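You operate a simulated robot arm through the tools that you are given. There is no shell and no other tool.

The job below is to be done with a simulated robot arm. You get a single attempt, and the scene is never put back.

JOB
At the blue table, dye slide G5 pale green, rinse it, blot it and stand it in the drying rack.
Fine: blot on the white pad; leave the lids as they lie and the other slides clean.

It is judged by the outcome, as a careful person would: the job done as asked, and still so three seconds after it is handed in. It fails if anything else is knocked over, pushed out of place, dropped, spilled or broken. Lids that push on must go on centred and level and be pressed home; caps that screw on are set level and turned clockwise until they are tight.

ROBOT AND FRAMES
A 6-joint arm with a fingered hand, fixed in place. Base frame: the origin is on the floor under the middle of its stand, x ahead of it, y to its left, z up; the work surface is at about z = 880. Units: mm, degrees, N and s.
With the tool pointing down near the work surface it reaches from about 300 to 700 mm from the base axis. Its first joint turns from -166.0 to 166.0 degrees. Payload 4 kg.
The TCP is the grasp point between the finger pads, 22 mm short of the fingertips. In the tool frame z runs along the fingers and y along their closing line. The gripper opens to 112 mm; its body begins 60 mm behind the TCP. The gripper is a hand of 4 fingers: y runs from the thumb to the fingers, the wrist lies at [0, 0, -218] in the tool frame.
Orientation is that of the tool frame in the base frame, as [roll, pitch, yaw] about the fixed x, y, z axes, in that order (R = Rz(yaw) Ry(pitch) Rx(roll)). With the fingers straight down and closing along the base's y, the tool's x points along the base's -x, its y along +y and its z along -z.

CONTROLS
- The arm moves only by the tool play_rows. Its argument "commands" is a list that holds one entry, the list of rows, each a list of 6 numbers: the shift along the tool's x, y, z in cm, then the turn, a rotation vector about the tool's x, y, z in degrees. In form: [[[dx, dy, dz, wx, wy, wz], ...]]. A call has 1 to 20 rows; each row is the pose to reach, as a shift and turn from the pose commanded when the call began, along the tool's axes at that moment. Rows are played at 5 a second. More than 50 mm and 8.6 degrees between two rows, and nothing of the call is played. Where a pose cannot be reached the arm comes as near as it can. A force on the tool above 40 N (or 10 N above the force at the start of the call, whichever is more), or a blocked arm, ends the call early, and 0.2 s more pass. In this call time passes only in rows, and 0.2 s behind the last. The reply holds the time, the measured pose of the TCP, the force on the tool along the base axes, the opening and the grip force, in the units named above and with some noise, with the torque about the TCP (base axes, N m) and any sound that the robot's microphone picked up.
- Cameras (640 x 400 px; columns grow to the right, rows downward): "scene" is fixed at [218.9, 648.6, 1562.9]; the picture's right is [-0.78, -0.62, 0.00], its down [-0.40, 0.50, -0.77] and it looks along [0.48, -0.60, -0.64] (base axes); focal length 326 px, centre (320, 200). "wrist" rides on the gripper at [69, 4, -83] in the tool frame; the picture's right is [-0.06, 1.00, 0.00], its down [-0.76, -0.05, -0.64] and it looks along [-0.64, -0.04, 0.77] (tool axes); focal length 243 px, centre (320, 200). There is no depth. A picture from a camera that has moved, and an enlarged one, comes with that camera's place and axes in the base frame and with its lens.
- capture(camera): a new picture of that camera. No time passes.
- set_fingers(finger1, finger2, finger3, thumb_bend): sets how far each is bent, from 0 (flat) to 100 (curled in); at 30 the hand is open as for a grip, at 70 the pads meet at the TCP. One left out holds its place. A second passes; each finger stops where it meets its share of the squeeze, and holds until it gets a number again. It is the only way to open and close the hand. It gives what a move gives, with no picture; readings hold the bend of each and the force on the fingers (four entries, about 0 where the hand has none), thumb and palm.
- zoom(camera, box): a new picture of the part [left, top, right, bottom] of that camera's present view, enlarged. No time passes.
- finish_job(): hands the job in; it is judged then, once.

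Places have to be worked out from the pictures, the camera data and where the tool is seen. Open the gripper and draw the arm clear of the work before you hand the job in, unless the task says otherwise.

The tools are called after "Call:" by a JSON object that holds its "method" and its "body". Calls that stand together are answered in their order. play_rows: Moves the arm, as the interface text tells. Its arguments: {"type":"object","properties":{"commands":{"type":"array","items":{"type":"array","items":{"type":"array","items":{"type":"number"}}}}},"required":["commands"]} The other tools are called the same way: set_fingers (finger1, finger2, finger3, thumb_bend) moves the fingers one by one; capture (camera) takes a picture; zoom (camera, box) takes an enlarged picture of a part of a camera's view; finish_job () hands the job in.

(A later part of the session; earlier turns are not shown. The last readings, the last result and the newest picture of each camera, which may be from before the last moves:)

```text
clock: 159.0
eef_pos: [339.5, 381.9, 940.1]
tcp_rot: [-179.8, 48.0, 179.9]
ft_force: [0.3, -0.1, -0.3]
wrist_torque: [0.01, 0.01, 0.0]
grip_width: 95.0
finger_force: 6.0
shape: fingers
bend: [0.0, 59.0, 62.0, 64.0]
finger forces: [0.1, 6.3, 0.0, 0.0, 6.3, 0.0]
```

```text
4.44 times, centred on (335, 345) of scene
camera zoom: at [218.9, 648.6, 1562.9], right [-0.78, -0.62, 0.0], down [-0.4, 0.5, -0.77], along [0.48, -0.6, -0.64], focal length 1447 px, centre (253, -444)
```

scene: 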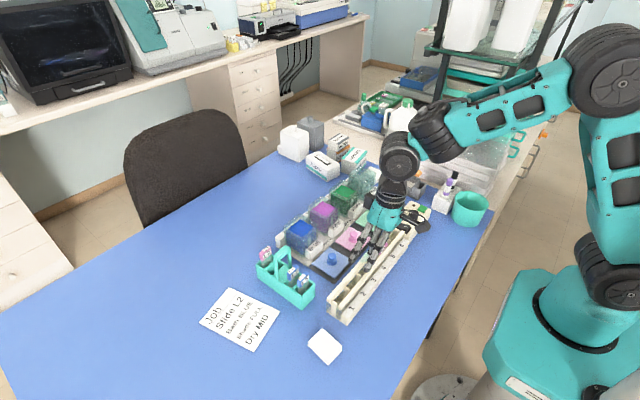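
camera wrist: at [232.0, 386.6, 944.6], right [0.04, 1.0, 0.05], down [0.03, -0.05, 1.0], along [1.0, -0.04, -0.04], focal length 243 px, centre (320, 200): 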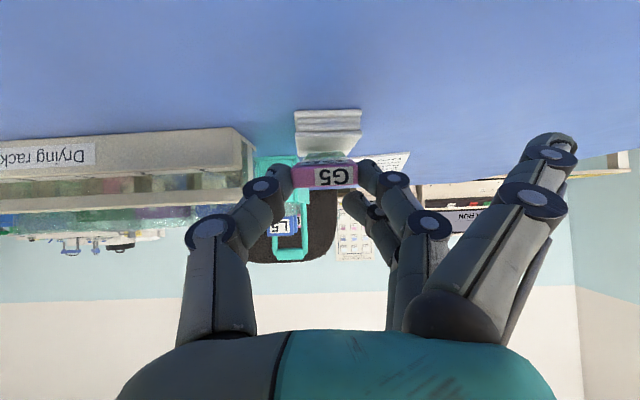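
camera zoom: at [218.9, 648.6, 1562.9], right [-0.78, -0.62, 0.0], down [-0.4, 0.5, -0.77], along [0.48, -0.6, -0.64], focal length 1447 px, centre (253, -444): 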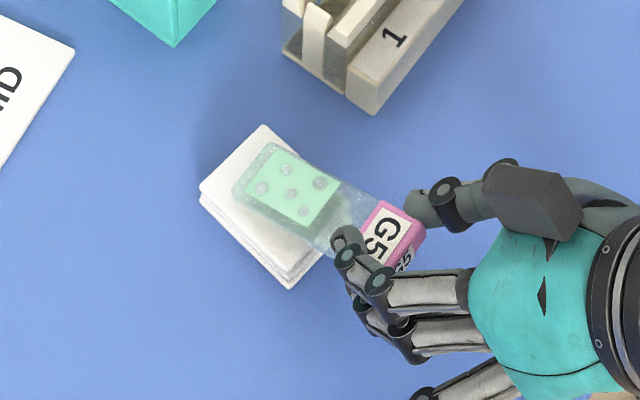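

Finger 3 is above the glass just past the label. I lower the slide onto the pad and roll the hand back 20° about the pinch so that finger 3 comes down on top of the slide.

Call:
{"method": "set_fingers", "body": {"finger3": 66}}

Call:
{"method": "play_rows", "body": {"commands": [[[0.75, 0, 0.67, 0, 0, 0], [1.49, 0, 1.34, 0, 0, 0], [1.31, 0, 1.37, 0, 5, 0], [1.14, 0, 1.4, 0, 10, 0], [0.96, 0, 1.43, 0, 15, 0], [0.79, 0, 1.46, 0, 20, 0], [0.79, 0, 1.46, 0, 20, 0]]]}}

Call:
{"method": "capture", "body": {"camera": "wrist"}}

Call:
{"method": "zoom", "body": {"camera": "wrist", "box": [260, 120, 400, 260]}}

Call:
{"method": "zoom", "body": {"camera": "scene", "box": [290, 300, 380, 390]}}

```text
clock: 160.0
eef_pos: [338.6, 382.5, 940.7]
tcp_rot: [-179.9, 47.9, 180.0]
ft_force: [0.2, 0.2, -1.0]
wrist_torque: [-0.02, 0.03, 0.05]
grip_width: 95.0
finger_force: 5.9
shape: fingers
bend: [0.0, 59.0, 66.0, 64.0]
finger forces: [0.0, 6.3, 0.0, 0.0, 6.4, 0.0]
```

```text
clock: 161.6
eef_pos: [346.3, 382.9, 924.7]
tcp_rot: [-179.9, 28.0, -180.0]
ft_force: [0.1, 1.2, 0.2]
wrist_torque: [0.02, -0.07, -0.01]
grip_width: 95.3
finger_force: 8.6
shape: fingers
bend: [0.0, 59.0, 67.0, 64.0]
finger forces: [0.1, 5.7, 4.8, 0.1, 6.4, 0.1]
```

```text
taken
camera wrist: at [247.3, 386.4, 966.6], right [0.06, 1.0, 0.03], down [0.37, -0.05, 0.93], along [0.93, -0.04, -0.38], focal length 243 px, centre (320, 200)
```

wrist: 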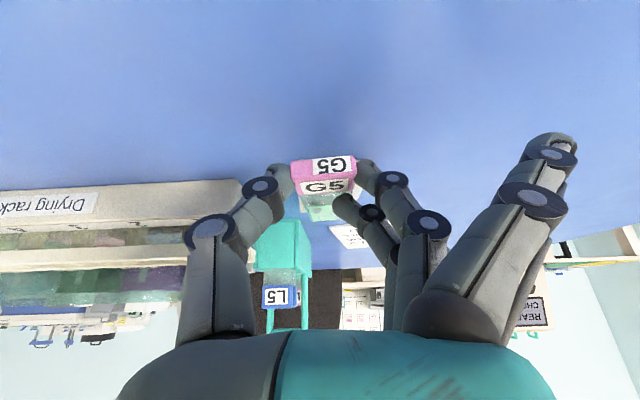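

```text
2.86 times, centred on (330, 190) of wrist
camera zoom: at [247.3, 386.4, 966.6], right [0.06, 1.0, 0.03], down [0.37, -0.05, 0.93], along [0.93, -0.04, -0.38], focal length 693 px, centre (291, 229)
```

zoom: 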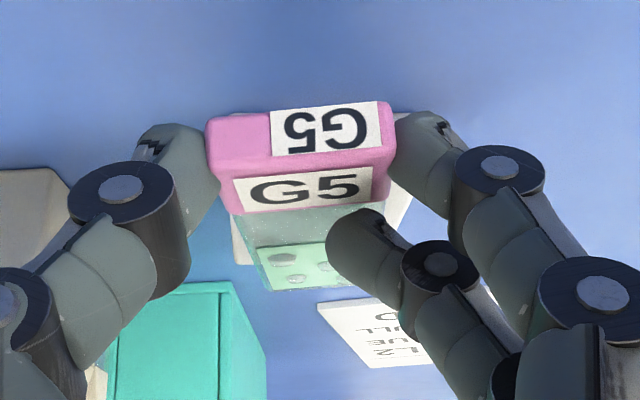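

```text
4.44 times, centred on (335, 345) of scene
camera zoom: at [218.9, 648.6, 1562.9], right [-0.78, -0.62, 0.0], down [-0.4, 0.5, -0.77], along [0.48, -0.6, -0.64], focal length 1447 px, centre (253, -444)
```

zoom: 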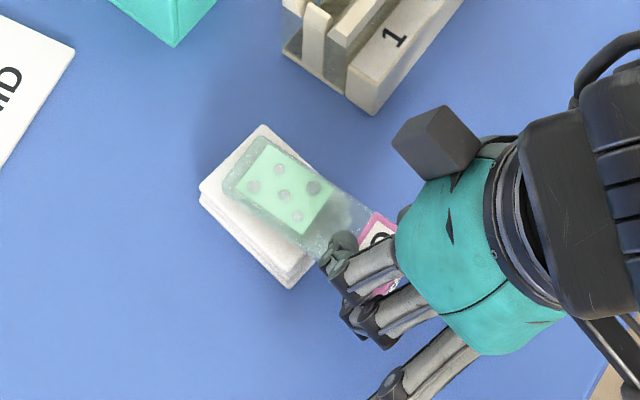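

Finger 3 now bears on the slide with 4.8 N, so the slide can no longer tip up. I press down slowly, watching the force.

Call:
{"method": "play_rows", "body": {"commands": [[[0.07, 0, 0.13, 0, 0, 0], [0.14, 0, 0.26, 0, 0, 0], [0.14, 0, 0.26, 0, 0, 0]]]}}

Call:
{"method": "play_rows", "body": {"commands": [[[0.07, 0, 0.13, 0, 0, 0], [0.14, 0, 0.26, 0, 0, 0], [0.14, 0, 0.26, 0, 0, 0]]]}}

Call:
{"method": "zoom", "body": {"camera": "wrist", "box": [260, 120, 400, 260]}}

Call:
{"method": "zoom", "body": {"camera": "scene", "box": [290, 300, 380, 390]}}

```text
clock: 162.4
eef_pos: [345.9, 382.4, 922.3]
tcp_rot: [180.0, 28.1, -180.0]
ft_force: [0.3, 0.1, 3.5]
wrist_torque: [0.04, -0.2, 0.02]
grip_width: 95.9
finger_force: 10.2
shape: fingers
bend: [0.0, 59.0, 68.0, 64.0]
finger forces: [0.0, 5.5, 8.0, 0.1, 6.4, 0.0]
```

```text
clock: 163.2
eef_pos: [343.8, 382.7, 919.2]
tcp_rot: [-179.9, 28.2, 180.0]
ft_force: [-1.6, 0.9, 7.5]
wrist_torque: [0.15, -0.29, 0.05]
grip_width: 96.7
finger_force: 14.4
shape: fingers
bend: [0.0, 59.0, 70.0, 63.0]
finger forces: [0.1, 4.8, 17.1, 0.0, 6.8, 0.1]
```

```text
2.86 times, centred on (330, 190) of wrist
camera zoom: at [246.2, 385.9, 959.9], right [0.06, 1.0, 0.03], down [0.37, -0.05, 0.93], along [0.93, -0.04, -0.38], focal length 693 px, centre (291, 229)
```

zoom: 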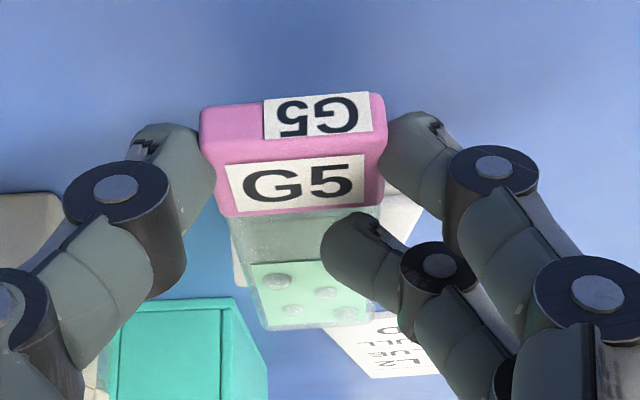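

```text
4.44 times, centred on (335, 345) of scene
camera zoom: at [218.9, 648.6, 1562.9], right [-0.78, -0.62, 0.0], down [-0.4, 0.5, -0.77], along [0.48, -0.6, -0.64], focal length 1447 px, centre (253, -444)
```

zoom: 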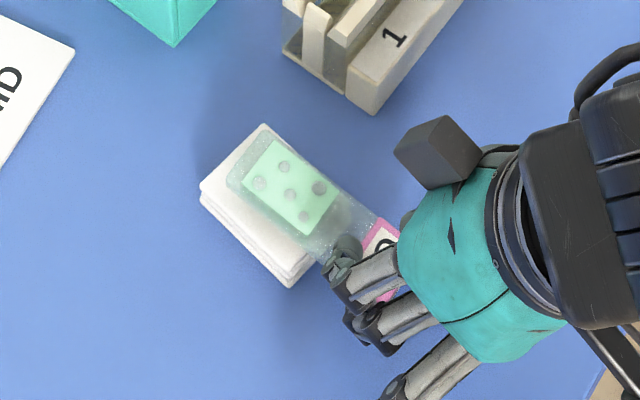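

There is now a solid press (7.5 N) with the slide nearly flat on the pad. I ease off about 1 mm and hold for 2 s, then check the droplets.

Call:
{"method": "play_rows", "body": {"commands": [[[-0.04, 0, -0.09, 0, 0, 0], [-0.04, 0, -0.09, 0, 0, 0], [-0.04, 0, -0.09, 0, 0, 0], [-0.04, 0, -0.09, 0, 0, 0], [-0.04, 0, -0.09, 0, 0, 0], [-0.04, 0, -0.09, 0, 0, 0], [-0.04, 0, -0.09, 0, 0, 0], [-0.04, 0, -0.09, 0, 0, 0], [-0.04, 0, -0.09, 0, 0, 0], [-0.04, 0, -0.09, 0, 0, 0]]]}}

Call:
{"method": "zoom", "body": {"camera": "scene", "box": [305, 315, 350, 360]}}

Call:
{"method": "zoom", "body": {"camera": "wrist", "box": [280, 170, 380, 270]}}

```text
clock: 165.4
eef_pos: [345.3, 381.4, 920.5]
tcp_rot: [-179.9, 28.0, 180.0]
ft_force: [0.6, -0.9, 4.7]
wrist_torque: [0.1, -0.21, 0.01]
grip_width: 96.4
finger_force: 12.5
shape: fingers
bend: [0.0, 59.0, 70.0, 63.0]
finger forces: [0.1, 5.1, 12.7, 0.1, 6.5, 0.1]
```

```text
8.89 times, centred on (328, 338) of scene
camera zoom: at [218.9, 648.6, 1562.9], right [-0.78, -0.62, 0.0], down [-0.4, 0.5, -0.77], along [0.48, -0.6, -0.64], focal length 2894 px, centre (253, -1022)
```

zoom: 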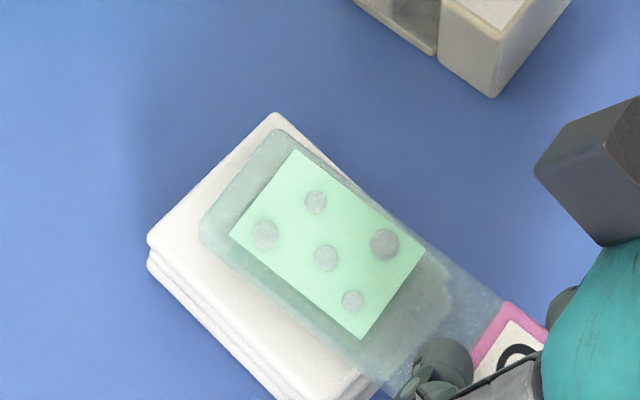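

```text
4.00 times, centred on (330, 220) of wrist
camera zoom: at [245.9, 386.1, 960.7], right [0.06, 1.0, 0.03], down [0.37, -0.05, 0.93], along [0.93, -0.04, -0.38], focal length 970 px, centre (280, 120)
```

zoom: 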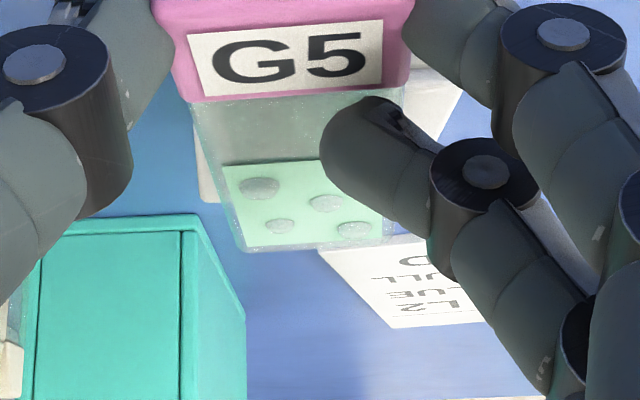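

The droplets still show after a firm flat press, so they may not be a good indicator. I lift the slide and look closely at the pad's surface and at the slide for any sign of absorbed water.

Call:
{"method": "play_rows", "body": {"commands": [[[-0.47, 0, -0.88, 0, 0, 0], [-1.2, 0, -2.2, 0, 0, 0], [-1.9, 0, -3.6, 0, 0, 0], [-2.6, 0, -5.0, 0, 0, 0], [-2.6, 0, -5.0, 0, 0, 0]]]}}

Call:
{"method": "zoom", "body": {"camera": "scene", "box": [295, 310, 355, 370]}}

Call:
{"method": "capture", "body": {"camera": "wrist"}}

Call:
{"method": "zoom", "body": {"camera": "wrist", "box": [260, 120, 400, 260]}}

```text
clock: 166.6
eef_pos: [346.3, 381.5, 976.8]
tcp_rot: [-179.9, 28.0, -180.0]
ft_force: [0.7, -1.2, -0.5]
wrist_torque: [0.01, 0.03, 0.0]
grip_width: 96.2
finger_force: 6.6
shape: fingers
bend: [0.0, 59.0, 66.0, 64.0]
finger forces: [0.0, 6.1, 0.1, 0.0, 6.3, 0.0]
```

```text
6.67 times, centred on (325, 340) of scene
camera zoom: at [218.9, 648.6, 1562.9], right [-0.78, -0.62, 0.0], down [-0.4, 0.5, -0.77], along [0.48, -0.6, -0.64], focal length 2170 px, centre (287, -733)
```

zoom: 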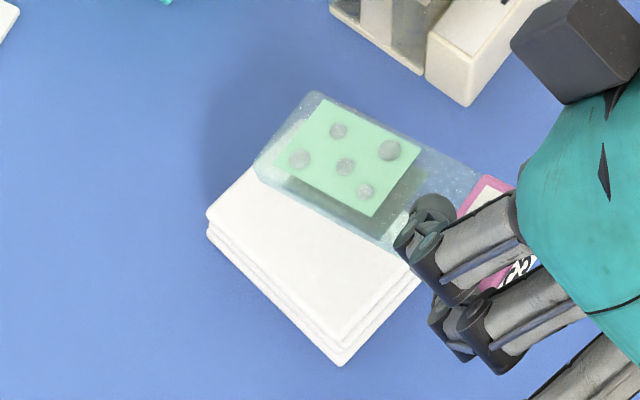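

```text
taken
camera wrist: at [246.4, 386.0, 1017.7], right [0.06, 1.0, 0.03], down [0.37, -0.05, 0.93], along [0.93, -0.04, -0.38], focal length 243 px, centre (320, 200)
```

wrist: 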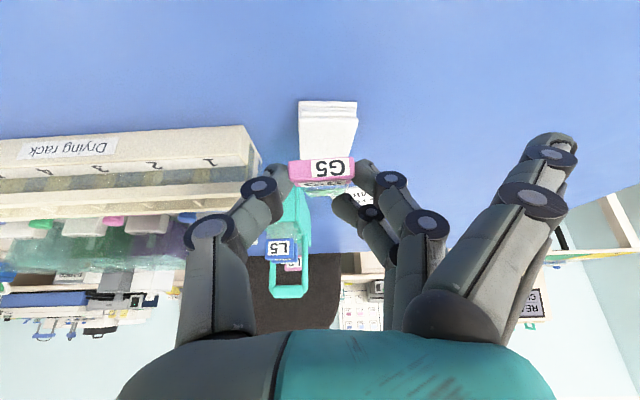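

```text
2.86 times, centred on (330, 190) of wrist
camera zoom: at [246.4, 386.0, 1017.7], right [0.06, 1.0, 0.03], down [0.37, -0.05, 0.93], along [0.93, -0.04, -0.38], focal length 693 px, centre (291, 229)
```

zoom: 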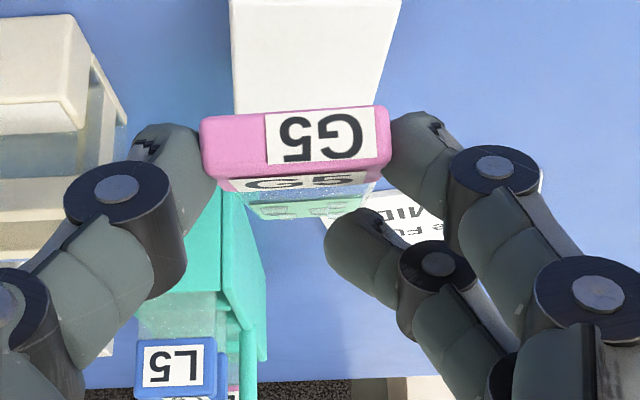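

The pad shows no mark at all. I now see that the slide slipped up between the fingers each time I laid it down, so the wet area never actually met the pad; only fingertips did. I open finger 3 and set the hand to an 11° lean, where the slide points about 15° tip-down and the fingers stay clear.

Call:
{"method": "set_fingers", "body": {"finger3": 0}}

Call:
{"method": "play_rows", "body": {"commands": [[[-0.1, 0, 0, 0, 6, 0], [-0.3, 0, 0.1, 0, 12, 0], [-0.5, 0, 0.3, 0, 17, 0], [-0.5, 0, 0.3, 0, 17, 0]]]}}

Call:
{"method": "zoom", "body": {"camera": "wrist", "box": [240, 100, 420, 280]}}

Call:
{"method": "zoom", "body": {"camera": "scene", "box": [290, 300, 370, 380]}}

```text
clock: 167.6
eef_pos: [345.0, 381.3, 976.5]
tcp_rot: [-179.9, 28.0, 179.9]
ft_force: [0.1, -0.4, -0.7]
wrist_torque: [0.01, 0.04, -0.02]
grip_width: 96.2
finger_force: 6.0
shape: fingers
bend: [0.0, 59.0, 0.0, 64.0]
finger forces: [0.0, 6.2, 0.1, 0.0, 6.3, 0.0]
```

```text
clock: 168.6
eef_pos: [352.4, 380.8, 975.4]
tcp_rot: [180.0, 11.0, 179.9]
ft_force: [0.2, 0.5, -0.6]
wrist_torque: [-0.03, 0.04, 0.03]
grip_width: 96.5
finger_force: 6.4
shape: fingers
bend: [0.0, 59.0, 0.0, 64.0]
finger forces: [0.0, 6.2, 0.1, 0.0, 6.3, 0.0]
```

```text
2.22 times, centred on (330, 190) of wrist
camera zoom: at [268.7, 385.6, 1045.0], right [0.06, 1.0, 0.01], down [0.63, -0.05, 0.78], along [0.78, -0.04, -0.63], focal length 539 px, centre (298, 222)
```

zoom: 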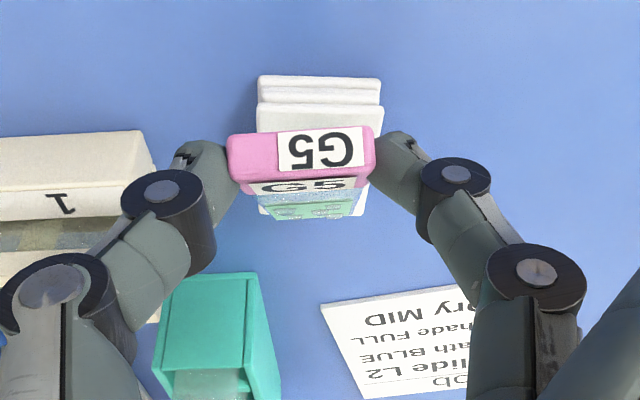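

```text
5.00 times, centred on (330, 340) of scene
camera zoom: at [218.9, 648.6, 1562.9], right [-0.78, -0.62, 0.0], down [-0.4, 0.5, -0.77], along [0.48, -0.6, -0.64], focal length 1628 px, centre (270, -500)
```

zoom: 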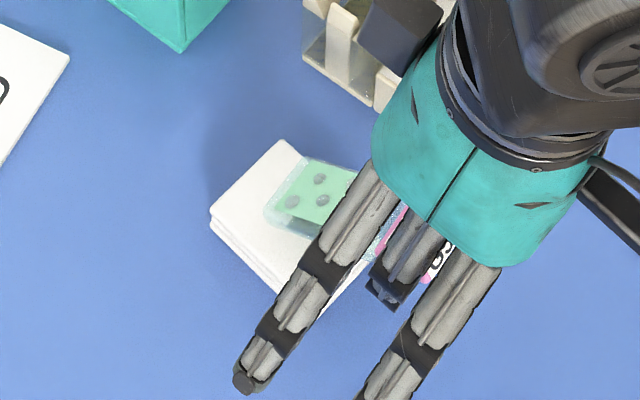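

After finger 3 let go, the slide drooped to about 35° tip-down at this lean. I lean back to 31°, which should give about 15°, and then lower the tip onto the pad.

Call:
{"method": "play_rows", "body": {"commands": [[[0, 0, 0, 0, -7, 0], [0, 0, 0, 0, -14, 0], [-0.1, 0, 1.0, 0, -20, 0], [-0.2, 0, 2.5, 0, -20, 0], [-0.2, 0, 2.5, 0, -20, 0]]]}}

Call:
{"method": "zoom", "body": {"camera": "wrist", "box": [240, 80, 420, 260]}}

Call:
{"method": "zoom", "body": {"camera": "scene", "box": [290, 300, 370, 380]}}

```text
clock: 169.8
eef_pos: [357.2, 382.4, 952.7]
tcp_rot: [-179.9, 31.1, 180.0]
ft_force: [0.2, 0.7, -0.4]
wrist_torque: [0.0, 0.06, 0.01]
grip_width: 96.3
finger_force: 6.5
shape: fingers
bend: [0.0, 59.0, 0.0, 64.0]
finger forces: [0.0, 6.3, 0.0, 0.0, 6.3, 0.1]
```

```text
2.22 times, centred on (330, 170) of wrist
camera zoom: at [256.3, 387.1, 987.7], right [0.06, 1.0, 0.03], down [0.32, -0.05, 0.94], along [0.94, -0.04, -0.33], focal length 539 px, centre (298, 267)
```

zoom: 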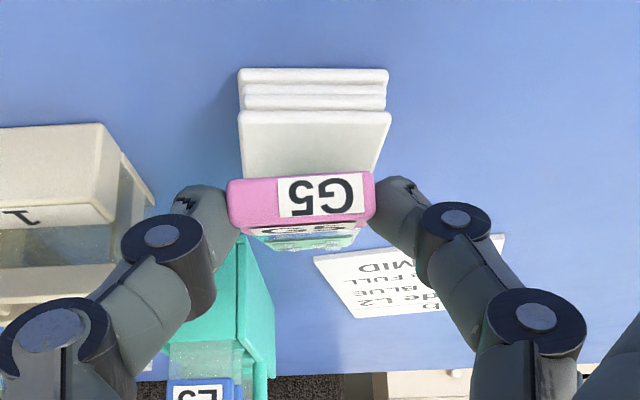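

```text
5.00 times, centred on (330, 340) of scene
camera zoom: at [218.9, 648.6, 1562.9], right [-0.78, -0.62, 0.0], down [-0.4, 0.5, -0.77], along [0.48, -0.6, -0.64], focal length 1628 px, centre (270, -500)
```

zoom: 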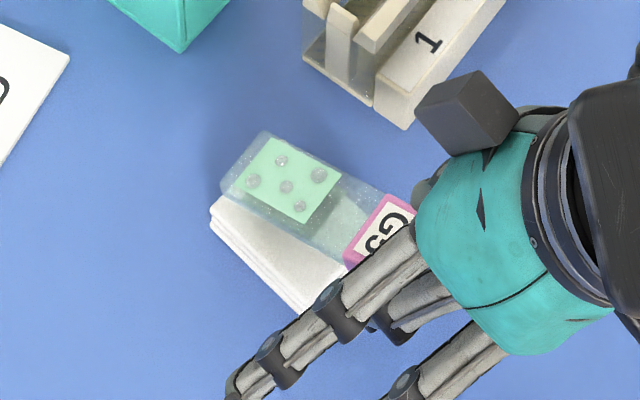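

The slide is now about 17° tip-down, with its tip at [435, 382, 919], about 21 mm above the pad. I lower it onto the pad and hold for 3 s at this shallow angle.

Call:
{"method": "play_rows", "body": {"commands": [[[0.45, 0, 0.75, 0, 0, 0], [0.9, 0, 1.5, 0, 0, 0], [1.08, 0, 1.8, 0, 0, 0], [1.18, 0, 1.97, 0, 0, 0], [1.18, 0, 1.97, 0, 0, 0], [1.18, 0, 1.97, 0, 0, 0], [1.18, 0, 1.97, 0, 0, 0], [1.18, 0, 1.97, 0, 0, 0], [1.18, 0, 1.97, 0, 0, 0], [1.18, 0, 1.97, 0, 0, 0], [1.18, 0, 1.97, 0, 0, 0], [1.18, 0, 1.97, 0, 0, 0], [1.18, 0, 1.97, 0, 0, 0], [1.18, 0, 1.97, 0, 0, 0], [1.18, 0, 1.97, 0, 0, 0], [1.18, 0, 1.97, 0, 0, 0]]]}}

Call:
{"method": "zoom", "body": {"camera": "wrist", "box": [240, 80, 420, 260]}}

Call:
{"method": "zoom", "body": {"camera": "scene", "box": [290, 300, 370, 380]}}

```text
clock: 173.2
eef_pos: [356.4, 381.2, 931.0]
tcp_rot: [-179.9, 30.9, 180.0]
ft_force: [0.3, 0.4, -1.2]
wrist_torque: [0.01, 0.02, 0.01]
grip_width: 96.2
finger_force: 6.6
shape: fingers
bend: [0.0, 59.0, 0.0, 64.0]
finger forces: [0.1, 6.1, 0.1, 0.0, 6.2, 0.0]
```

```text
2.22 times, centred on (330, 170) of wrist
camera zoom: at [255.2, 385.9, 965.2], right [0.06, 1.0, 0.03], down [0.32, -0.05, 0.94], along [0.94, -0.04, -0.33], focal length 539 px, centre (298, 267)
```

zoom: 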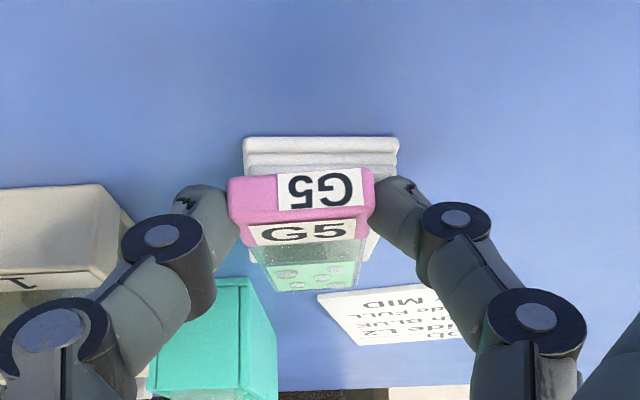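

```text
5.00 times, centred on (330, 340) of scene
camera zoom: at [218.9, 648.6, 1562.9], right [-0.78, -0.62, 0.0], down [-0.4, 0.5, -0.77], along [0.48, -0.6, -0.64], focal length 1628 px, centre (270, -500)
```

zoom: 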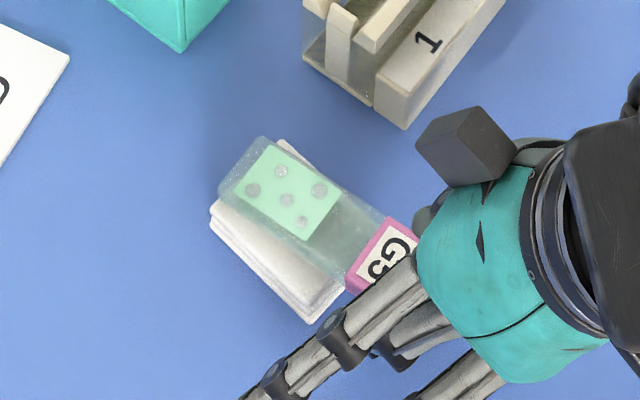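

Now I understand: the slide wasn't being pushed. It swings from inertia, because fast downward moves leave its tip behind. So I lower it the last 14 mm very slowly, in small steps, to make real contact at this shallow 9° angle.

Call:
{"method": "play_rows", "body": {"commands": [[[0.04, 0, 0.07, 0, 0, 0], [0.09, 0, 0.14, 0, 0, 0], [0.13, 0, 0.21, 0, 0, 0], [0.17, 0, 0.29, 0, 0, 0], [0.21, 0, 0.36, 0, 0, 0], [0.26, 0, 0.43, 0, 0, 0], [0.3, 0, 0.5, 0, 0, 0], [0.35, 0, 0.58, 0, 0, 0], [0.39, 0, 0.65, 0, 0, 0], [0.43, 0, 0.72, 0, 0, 0], [0.47, 0, 0.79, 0, 0, 0], [0.52, 0, 0.86, 0, 0, 0], [0.56, 0, 0.93, 0, 0, 0], [0.6, 0, 1.0, 0, 0, 0], [0.64, 0, 1.07, 0, 0, 0], [0.64, 0, 1.07, 0, 0, 0]]]}}

Call:
{"method": "zoom", "body": {"camera": "wrist", "box": [240, 80, 420, 260]}}

Call:
{"method": "zoom", "body": {"camera": "scene", "box": [290, 300, 370, 380]}}

```text
clock: 176.6
eef_pos: [356.5, 381.7, 915.1]
tcp_rot: [-179.9, 31.1, -180.0]
ft_force: [0.5, -0.1, 2.4]
wrist_torque: [0.03, -0.06, 0.0]
grip_width: 96.4
finger_force: 6.7
shape: fingers
bend: [0.0, 59.0, 0.0, 64.0]
finger forces: [0.1, 6.4, 0.1, 0.1, 6.8, 0.0]
```

```text
2.22 times, centred on (330, 170) of wrist
camera zoom: at [256.4, 386.3, 951.5], right [0.06, 1.0, 0.03], down [0.32, -0.05, 0.94], along [0.94, -0.04, -0.33], focal length 539 px, centre (298, 267)
```

zoom: 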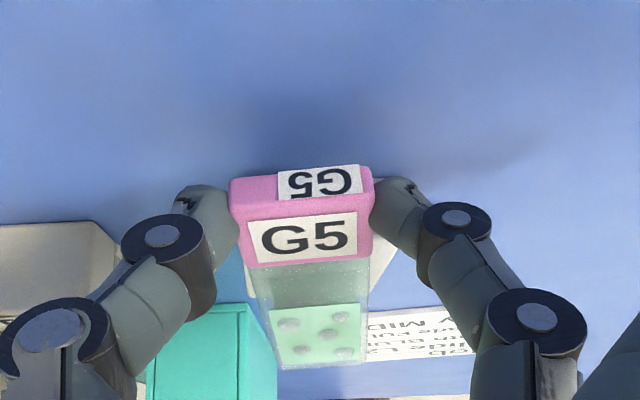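

```text
5.00 times, centred on (330, 340) of scene
camera zoom: at [218.9, 648.6, 1562.9], right [-0.78, -0.62, 0.0], down [-0.4, 0.5, -0.77], along [0.48, -0.6, -0.64], focal length 1628 px, centre (270, -500)
```

zoom: 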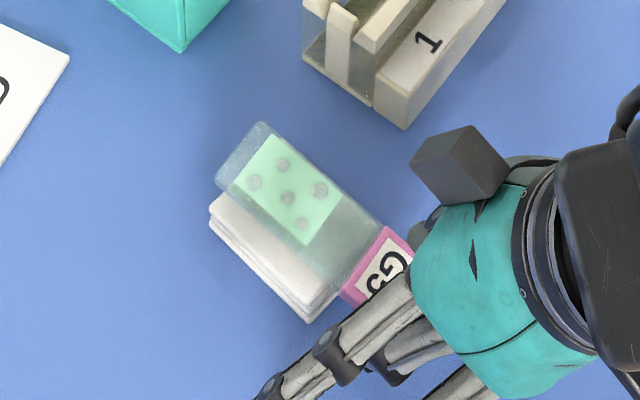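

The fingertips met the pad's near edge at this lean. With the hand nearly vertical they stay well away from the pad, so I raise slowly, bring the hand upright, and see what angle the slide takes.

Call:
{"method": "play_rows", "body": {"commands": [[[-0.3, 0, -0.5, 0, 0, 0], [-0.7, 0, -1.1, 0, 0, 0], [-1.2, 0, -2.0, 0, 0, 0], [-1.8, 0, -3.0, 0, 0, 0], [-2.4, 0, -4.0, 0, 5, 0], [-2.9, 0, -4.8, 0, 11, 0], [-3.3, 0, -5.4, 0, 17, 0], [-3.5, 0, -5.8, 0, 23, 0], [-3.6, 0, -6.0, 0, 29, 0], [-3.6, 0, -6.0, 0, 29, 0]]]}}

Call:
{"method": "zoom", "body": {"camera": "wrist", "box": [240, 100, 420, 280]}}

Call:
{"method": "zoom", "body": {"camera": "scene", "box": [290, 290, 370, 370]}}

```text
clock: 178.8
eef_pos: [358.4, 382.7, 987.1]
tcp_rot: [-179.9, 1.9, -180.0]
ft_force: [0.2, 0.0, -0.2]
wrist_torque: [0.0, 0.04, 0.0]
grip_width: 96.2
finger_force: 6.1
shape: fingers
bend: [0.0, 59.0, 0.0, 64.0]
finger forces: [0.0, 6.2, 0.1, 0.1, 6.2, 0.0]
```

```text
2.22 times, centred on (330, 190) of wrist
camera zoom: at [286.6, 386.7, 1068.2], right [0.06, 1.0, 0.0], down [0.74, -0.05, 0.67], along [0.67, -0.04, -0.74], focal length 539 px, centre (298, 222)
```

zoom: 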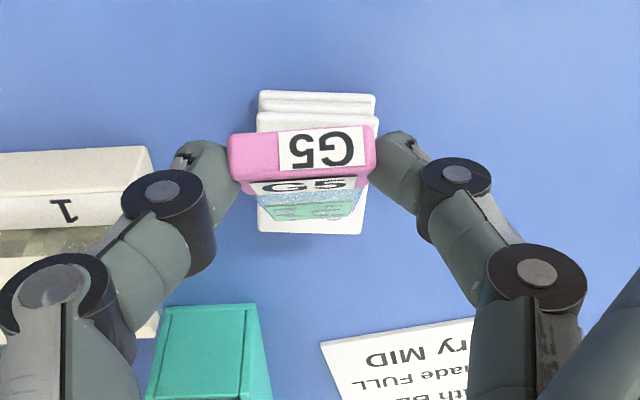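

```text
5.00 times, centred on (330, 330) of scene
camera zoom: at [218.9, 648.6, 1562.9], right [-0.78, -0.62, 0.0], down [-0.4, 0.5, -0.77], along [0.48, -0.6, -0.64], focal length 1628 px, centre (270, -450)
```

zoom: 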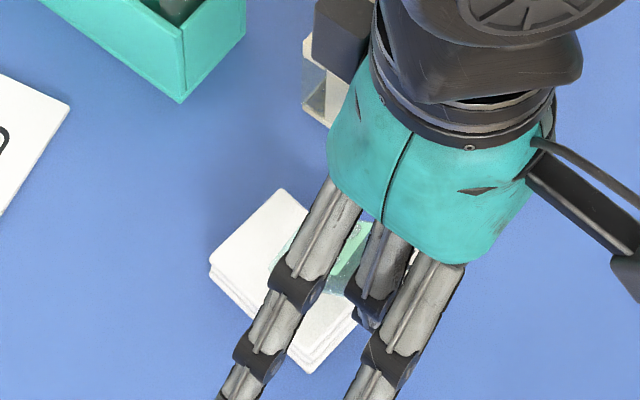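

To settle whether inertia or contact turns the slide, I do the same quick 21 mm lowering here in free air, well above the pad, and compare.

Call:
{"method": "play_rows", "body": {"commands": [[[0, 0, 0.8, 0, 0, 0], [0, 0, 1.7, 0, 0, 0], [0, 0, 2.1, 0, 0, 0], [0, 0, 2.1, 0, 0, 0], [0, 0, 2.1, 0, 0, 0]]]}}

Call:
{"method": "zoom", "body": {"camera": "wrist", "box": [240, 100, 420, 280]}}

```text
clock: 180.0
eef_pos: [357.7, 382.5, 964.6]
tcp_rot: [-179.8, 2.0, -180.0]
ft_force: [0.9, -1.5, -0.3]
wrist_torque: [0.06, 0.0, 0.05]
grip_width: 96.5
finger_force: 6.5
shape: fingers
bend: [0.0, 59.0, 0.0, 64.0]
finger forces: [0.0, 6.2, 0.0, 0.1, 6.4, 0.0]
```

```text
2.22 times, centred on (330, 190) of wrist
camera zoom: at [287.5, 386.0, 1046.2], right [0.06, 1.0, 0.0], down [0.74, -0.05, 0.67], along [0.67, -0.04, -0.74], focal length 539 px, centre (298, 222)
```

zoom: 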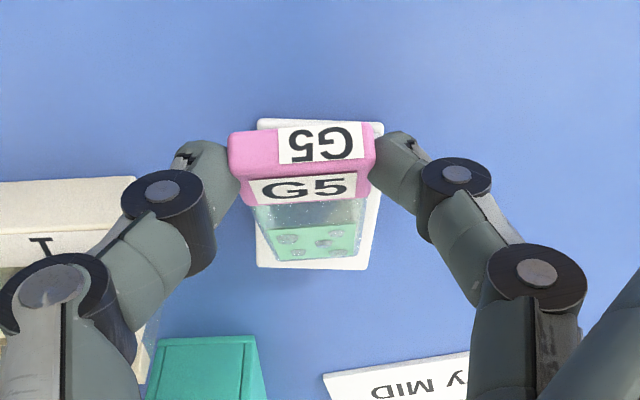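

The slide turned about 10° here too, but its tip may have been near the pad. I repeat the test much higher up to be certain.

Call:
{"method": "play_rows", "body": {"commands": [[[0, 0, -2.0, 0, 0, 0], [0, 0, -4.5, 0, 0, 0], [0, 0, -7.0, 0, 0, 0], [0, 0, -8.5, 0, 0, 0], [0, 0, -8.5, 0, 0, 0]]]}}

Call:
{"method": "zoom", "body": {"camera": "wrist", "box": [240, 100, 420, 280]}}

Call:
{"method": "play_rows", "body": {"commands": [[[0, 0, 0.8, 0, 0, 0], [0, 0, 1.7, 0, 0, 0], [0, 0, 2.1, 0, 0, 0], [0, 0, 2.1, 0, 0, 0], [0, 0, 2.1, 0, 0, 0]]]}}

Call:
{"method": "zoom", "body": {"camera": "wrist", "box": [240, 100, 420, 280]}}

```text
clock: 181.2
eef_pos: [355.1, 380.5, 1050.6]
tcp_rot: [-179.9, 2.1, 180.0]
ft_force: [-0.3, -0.2, 0.5]
wrist_torque: [0.01, 0.1, -0.02]
grip_width: 96.2
finger_force: 6.0
shape: fingers
bend: [0.0, 59.0, 0.0, 64.0]
finger forces: [0.1, 6.1, 0.0, 0.0, 6.2, 0.0]
```

```text
2.22 times, centred on (330, 190) of wrist
camera zoom: at [283.0, 385.1, 1131.0], right [0.06, 1.0, 0.0], down [0.74, -0.05, 0.67], along [0.67, -0.04, -0.74], focal length 539 px, centre (298, 222)
```

zoom: 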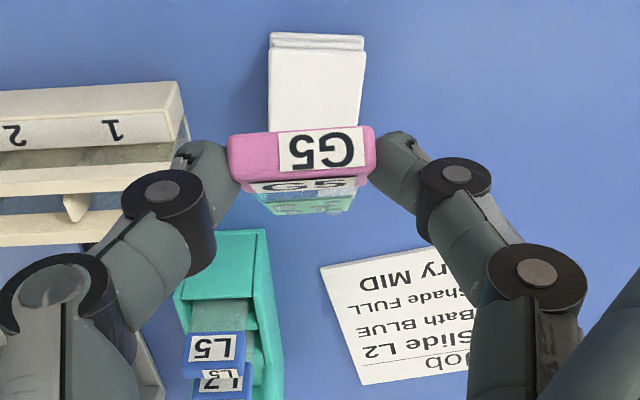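

```text
clock: 182.4
eef_pos: [355.6, 382.6, 1029.5]
tcp_rot: [-179.9, 2.0, 179.9]
ft_force: [-0.4, 0.3, -1.4]
wrist_torque: [0.02, 0.03, -0.02]
grip_width: 96.2
finger_force: 6.3
shape: fingers
bend: [0.0, 59.0, 0.0, 64.0]
finger forces: [0.0, 6.1, 0.0, 0.1, 6.2, 0.0]
```

```text
2.22 times, centred on (330, 190) of wrist
camera zoom: at [284.3, 386.1, 1110.3], right [0.06, 1.0, 0.0], down [0.74, -0.05, 0.67], along [0.67, -0.04, -0.74], focal length 539 px, centre (298, 222)
```

zoom: 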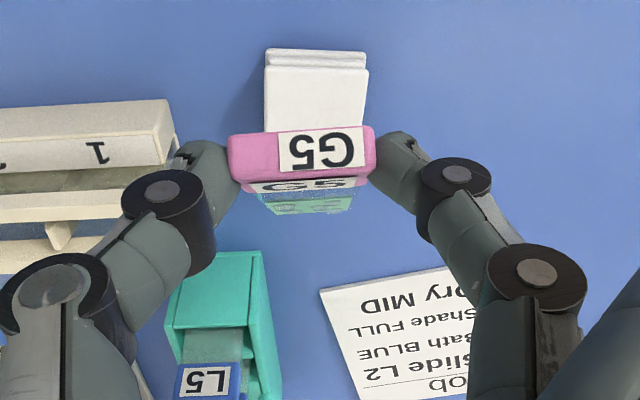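

I have now tried edge, angled and flat contact on this stack and nothing changed, so this stack may not be the blotting pad at all. There is another white item beside the rinse bath, so I look closely at both.

Call:
{"method": "zoom", "body": {"camera": "scene", "box": [355, 155, 415, 205]}}

Call:
{"method": "zoom", "body": {"camera": "scene", "box": [295, 315, 355, 375]}}

Call:
{"method": "zoom", "body": {"camera": "scene", "box": [380, 150, 500, 230]}}

Call:
{"method": "capture", "body": {"camera": "scene"}}

```text
8.00 times, centred on (385, 180) of scene
camera zoom: at [218.9, 648.6, 1562.9], right [-0.78, -0.62, 0.0], down [-0.4, 0.5, -0.77], along [0.48, -0.6, -0.64], focal length 2604 px, centre (-200, 360)
```

zoom: 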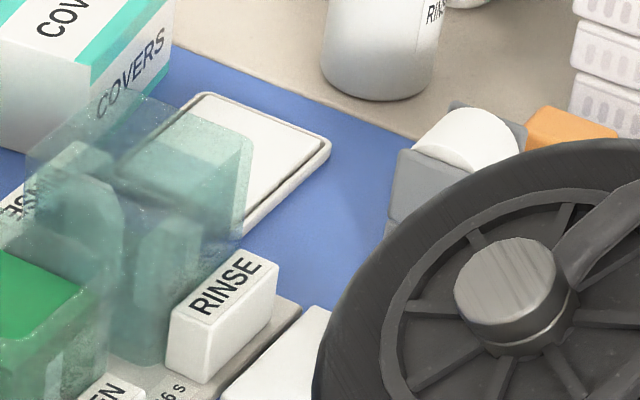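

```text
6.67 times, centred on (325, 345) of scene
camera zoom: at [218.9, 648.6, 1562.9], right [-0.78, -0.62, 0.0], down [-0.4, 0.5, -0.77], along [0.48, -0.6, -0.64], focal length 2170 px, centre (287, -767)
```

zoom: 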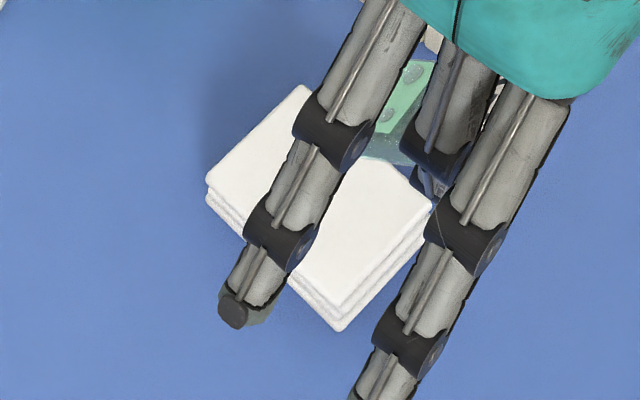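

```text
5.00 times, centred on (440, 190) of scene
camera zoom: at [218.9, 648.6, 1562.9], right [-0.78, -0.62, 0.0], down [-0.4, 0.5, -0.77], along [0.48, -0.6, -0.64], focal length 1628 px, centre (-280, 250)
```

zoom: 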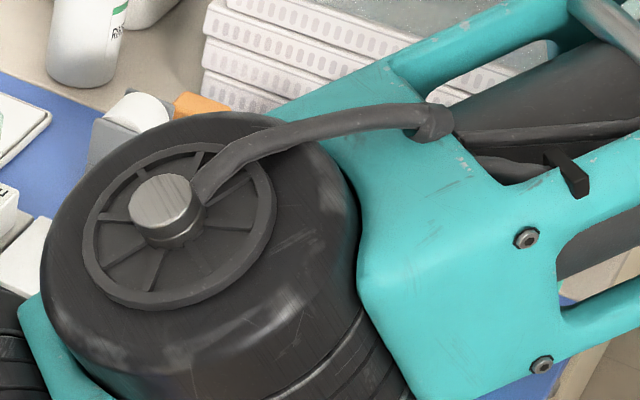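

```text
taken
```

scene: 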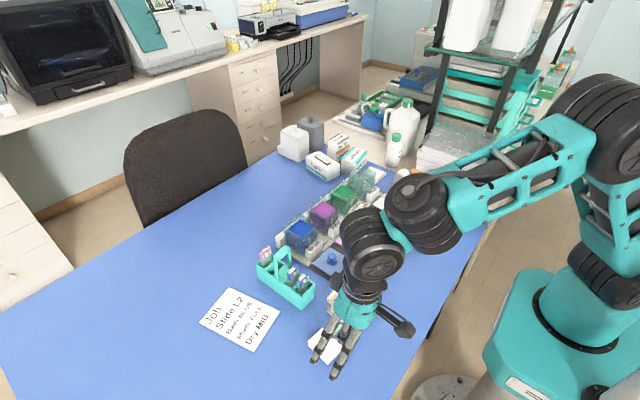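

The white item beside the rinse bath is a pad set in a shallow tray, right where blotting would come in the workflow; the front stack looks like loose wipes. I'll blot there. First I straighten the slide against the rack's front rail again, since that worked well.

Call:
{"method": "play_rows", "body": {"commands": [[[0, -2.5, 0.5, 0, 1, 0], [0, -6.0, 1.5, 0, 2, 0], [0.2, -10.0, 2.5, 0, 2, 0], [0.4, -14.0, 3.2, 0, 2, 0], [0.4, -17.5, 3.8, 0, 2, 0], [0.4, -20.2, 4.0, 0, 2, 0], [0.4, -20.2, 4.0, 0, 2, 0]]]}}

Call:
{"method": "zoom", "body": {"camera": "wrist", "box": [240, 100, 440, 260]}}

```text
clock: 184.0
eef_pos: [351.4, 178.6, 990.4]
tcp_rot: [-179.9, 0.0, -180.0]
ft_force: [-3.8, 1.8, 3.5]
wrist_torque: [0.06, 0.09, -0.02]
grip_width: 95.8
finger_force: 6.1
shape: fingers
bend: [0.0, 60.0, 0.0, 64.0]
finger forces: [0.0, 7.4, 0.1, 0.1, 5.6, 0.0]
```

```text
2.50 times, centred on (340, 180) of wrist
camera zoom: at [284.1, 183.2, 1073.6], right [0.06, 1.0, 0.0], down [0.77, -0.05, 0.64], along [0.64, -0.04, -0.77], focal length 606 px, centre (270, 250)
```

zoom: 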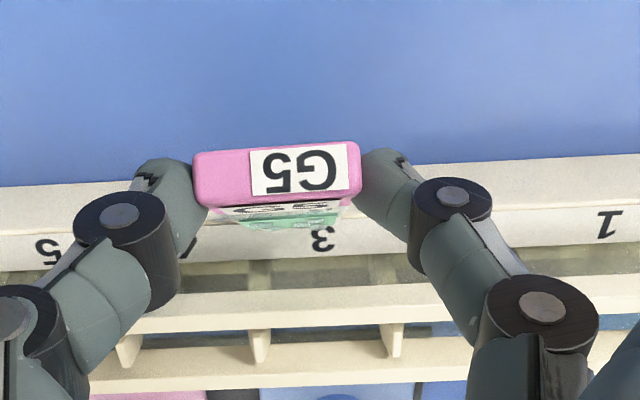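

There is a light contact with the rack's front edge (about 5 N). I back off a little before doing anything else.

Call:
{"method": "play_rows", "body": {"commands": [[[0.8, 0, -0.5, 0, 0, 0], [1.6, 0, -1.0, 0, 0, 0], [1.6, 0, -1.0, 0, 0, 0]]]}}

Call:
{"method": "zoom", "body": {"camera": "wrist", "box": [240, 100, 440, 260]}}

Call:
{"method": "zoom", "body": {"camera": "scene", "box": [320, 190, 440, 330]}}

```text
clock: 184.8
eef_pos: [335.7, 178.7, 999.2]
tcp_rot: [-179.9, 0.1, 180.0]
ft_force: [-0.4, 0.3, -1.4]
wrist_torque: [0.02, 0.03, -0.01]
grip_width: 95.6
finger_force: 6.4
shape: fingers
bend: [0.0, 60.0, 0.0, 64.0]
finger forces: [0.1, 6.3, 0.0, 0.0, 6.2, 0.0]
```

```text
2.50 times, centred on (340, 180) of wrist
camera zoom: at [268.3, 183.4, 1081.9], right [0.06, 1.0, 0.0], down [0.76, -0.05, 0.64], along [0.64, -0.04, -0.77], focal length 606 px, centre (270, 250)
```

zoom: 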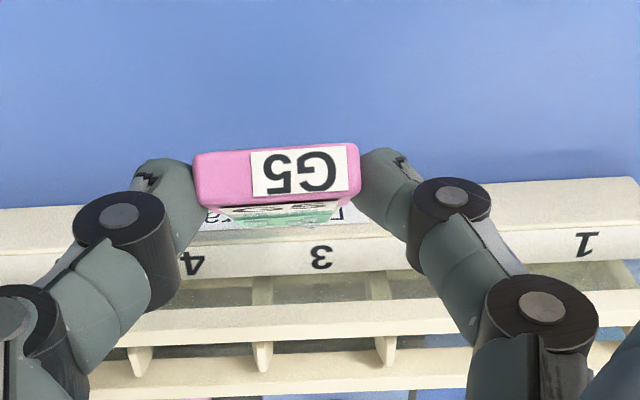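

```text
2.86 times, centred on (380, 260) of scene
camera zoom: at [218.9, 648.6, 1562.9], right [-0.78, -0.62, 0.0], down [-0.4, 0.5, -0.77], along [0.48, -0.6, -0.64], focal length 930 px, centre (149, 29)
```

zoom: 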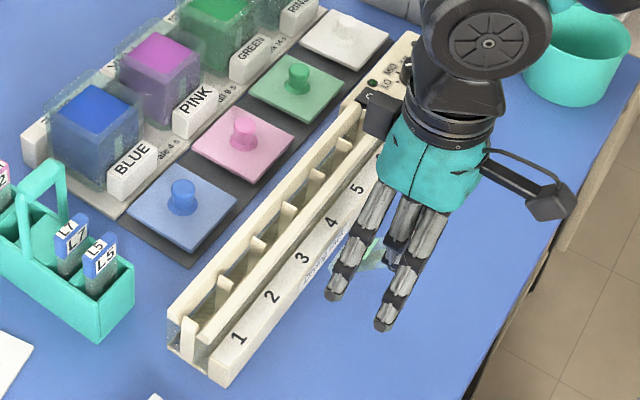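

The rack hasn't moved. I lower the tip to face the rack's vertical front squarely and push forward slowly to swing the slide upright.

Call:
{"method": "play_rows", "body": {"commands": [[[0, 0, 1.0, 0, 0, 0], [0, 0, 2.2, 0, 0, 0], [0, 0, 3.1, 0, 0, 0], [-0.5, 0, 3.1, 0, 0, 0], [-1.0, 0, 3.1, 0, 0, 0], [-1.5, 0, 3.1, 0, 0, 0], [-2.0, 0, 3.1, 0, 0, 0], [-2.5, 0, 3.1, 0, 0, 0]]]}}

Call:
{"method": "zoom", "body": {"camera": "wrist", "box": [240, 80, 440, 240]}}

```text
clock: 186.6
eef_pos: [362.9, 180.6, 967.4]
tcp_rot: [-180.0, 0.1, 180.0]
ft_force: [-4.0, 0.8, 5.4]
wrist_torque: [0.06, 0.09, 0.01]
grip_width: 94.1
finger_force: 5.0
shape: fingers
bend: [0.0, 62.0, 0.0, 65.0]
finger forces: [0.0, 5.5, 0.1, 0.0, 4.7, 0.1]
```

```text
2.50 times, centred on (340, 160) of wrist
camera zoom: at [293.2, 184.1, 1051.1], right [0.06, 1.0, 0.0], down [0.76, -0.05, 0.64], along [0.64, -0.04, -0.77], focal length 606 px, centre (270, 300)
```

zoom: 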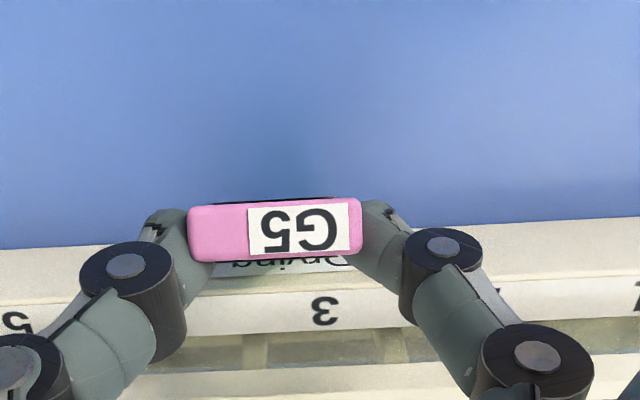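

The push is partly along the slide, which could slide it up in the grip. I ease off and follow an arc instead, moving forward and up together, so the slide rotates about its tip.

Call:
{"method": "play_rows", "body": {"commands": [[[0.4, 0, -0.4, 0, 0, 0], [0.1, 0, -0.7, 0, 0, 0], [-0.3, 0, -1.0, 0, 0, 0], [-0.7, 0, -1.25, 0, 0, 0], [-1.1, 0, -1.45, 0, 0, 0], [-1.5, 0, -1.65, 0, 0, 0], [-1.9, 0, -1.8, 0, 0, 0]]]}}

Call:
{"method": "zoom", "body": {"camera": "wrist", "box": [240, 80, 440, 240]}}

Call:
{"method": "zoom", "body": {"camera": "scene", "box": [340, 210, 430, 300]}}

```text
clock: 188.2
eef_pos: [381.5, 180.7, 986.8]
tcp_rot: [-179.9, 0.0, -179.9]
ft_force: [0.2, 1.0, -0.2]
wrist_torque: [0.02, 0.06, 0.0]
grip_width: 93.8
finger_force: 5.0
shape: fingers
bend: [0.0, 62.0, 0.0, 65.0]
finger forces: [0.0, 5.0, 0.0, 0.0, 5.0, 0.0]
```

```text
2.50 times, centred on (340, 160) of wrist
camera zoom: at [313.3, 185.0, 1068.8], right [0.06, 1.0, 0.0], down [0.77, -0.05, 0.64], along [0.64, -0.04, -0.77], focal length 606 px, centre (270, 300)
```

zoom: 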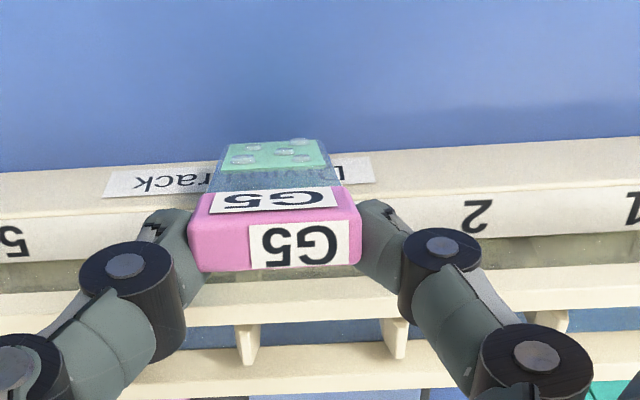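

```text
4.44 times, centred on (385, 255) of scene
camera zoom: at [218.9, 648.6, 1562.9], right [-0.78, -0.62, 0.0], down [-0.4, 0.5, -0.77], along [0.48, -0.6, -0.64], focal length 1447 px, centre (31, -44)
```

zoom: 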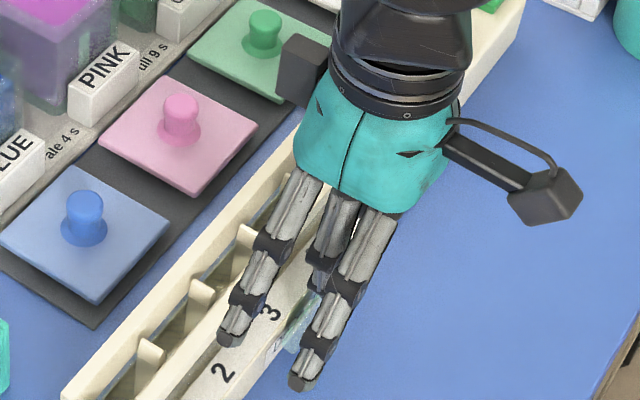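

That worked: the slide is at about 18° now with almost no force. I continue the arc a little further to bring it upright.

Call:
{"method": "play_rows", "body": {"commands": [[[-0.4, 0, -0.1, 0, 0, 0], [-0.8, 0, -0.2, 0, 0, 0], [-1.2, 0, -0.3, 0, 0, 0], [-1.6, 0, -0.35, 0, 0, 0], [-2.0, 0, -0.4, 0, 0, 0], [-2.3, 0, -0.4, 0, 0, 0]]]}}

Call:
{"method": "zoom", "body": {"camera": "wrist", "box": [240, 60, 440, 220]}}

```text
clock: 189.6
eef_pos: [403.8, 179.6, 990.3]
tcp_rot: [-179.9, -0.1, 180.0]
ft_force: [0.5, -0.1, -0.9]
wrist_torque: [0.01, 0.03, 0.0]
grip_width: 94.0
finger_force: 5.2
shape: fingers
bend: [0.0, 62.0, 0.0, 65.0]
finger forces: [0.1, 5.1, 0.0, 0.1, 4.8, 0.1]
```

```text
2.50 times, centred on (340, 140) of wrist
camera zoom: at [335.6, 184.2, 1073.6], right [0.06, 1.0, 0.0], down [0.76, -0.05, 0.64], along [0.64, -0.04, -0.77], focal length 606 px, centre (270, 350)
```

zoom: 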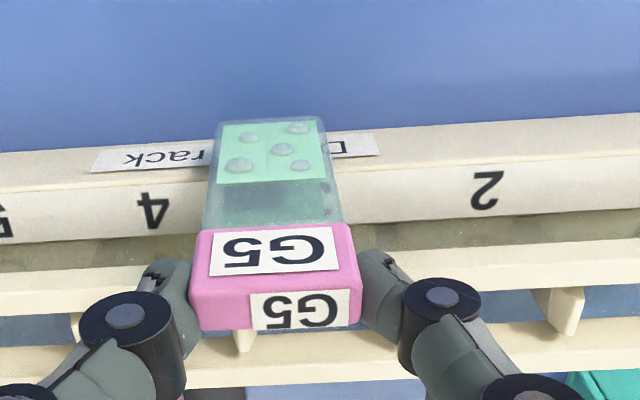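

The slide is upright, in line with the hand and held at the fingertips. I firm up the grip slightly, then carry it high across to the white pad beside the rinse bath.

Call:
{"method": "set_fingers", "body": {"finger2": 72, "thumb_bend": 69}}

Call:
{"method": "play_rows", "body": {"commands": [[[0, 0, -3.3, 0, 0, 0], [0, 0, -6.7, 0, 0, 0], [0, 0, -10.0, 0, 0, 0], [-1.9, -3.0, -10.3, 0, 0, 0], [-3.8, -6.0, -10.5, 0, 0, 0], [-5.7, -9.0, -10.8, 0, 0, 0], [-7.6, -12.0, -11.0, 0, 0, 0], [-9.2, -14.8, -11.2, 0, 0, 0], [-10.8, -17.6, -11.4, 0, 0, 0], [-12.4, -20.4, -11.5, 0, 0, 0], [-14.0, -23.2, -11.5, 0, 0, 0], [-15.6, -26.0, -11.5, 0, 0, 0], [-17.0, -29.0, -11.2, 0, 0, 0], [-18.4, -31.8, -10.8, 0, 0, 0], [-19.6, -34.5, -10.5, 0, 0, 0], [-19.6, -34.5, -10.5, 0, 0, 0]]]}}

Call:
{"method": "capture", "body": {"camera": "wrist"}}

Call:
{"method": "capture", "body": {"camera": "scene"}}

```text
clock: 190.6
eef_pos: [403.9, 179.3, 989.5]
tcp_rot: [-179.9, 0.0, -180.0]
ft_force: [-1.3, -1.1, -0.4]
wrist_torque: [0.01, 0.0, -0.01]
grip_width: 92.7
finger_force: 6.0
shape: fingers
bend: [0.0, 60.0, 0.0, 66.0]
finger forces: [0.0, 6.5, 0.0, 0.0, 6.4, 0.0]
```

```text
clock: 194.0
eef_pos: [600.0, -165.8, 1096.0]
tcp_rot: [-179.8, -0.1, -179.9]
ft_force: [0.1, 0.4, 0.0]
wrist_torque: [0.03, 0.0, 0.01]
grip_width: 92.8
finger_force: 6.4
shape: fingers
bend: [0.0, 60.0, 0.0, 66.0]
finger forces: [0.0, 6.6, 0.1, 0.0, 6.6, 0.0]
```

```text
taken
camera wrist: at [531.7, -161.7, 1178.8], right [0.06, 1.0, 0.0], down [0.76, -0.05, 0.64], along [0.64, -0.04, -0.77], focal length 243 px, centre (320, 200)
```

wrist: 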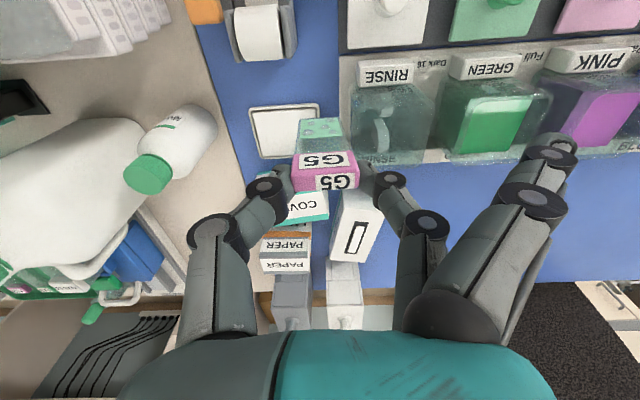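

```text
taken
```

scene: 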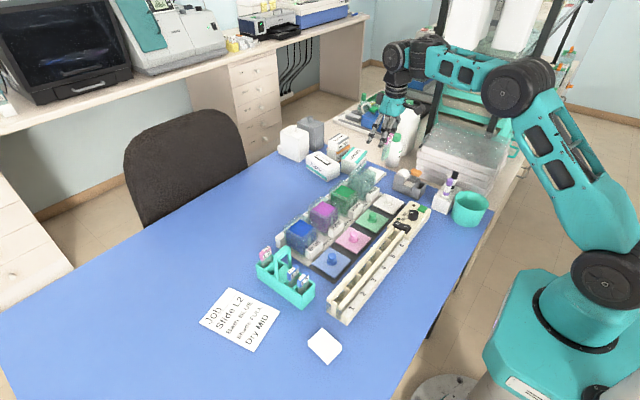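

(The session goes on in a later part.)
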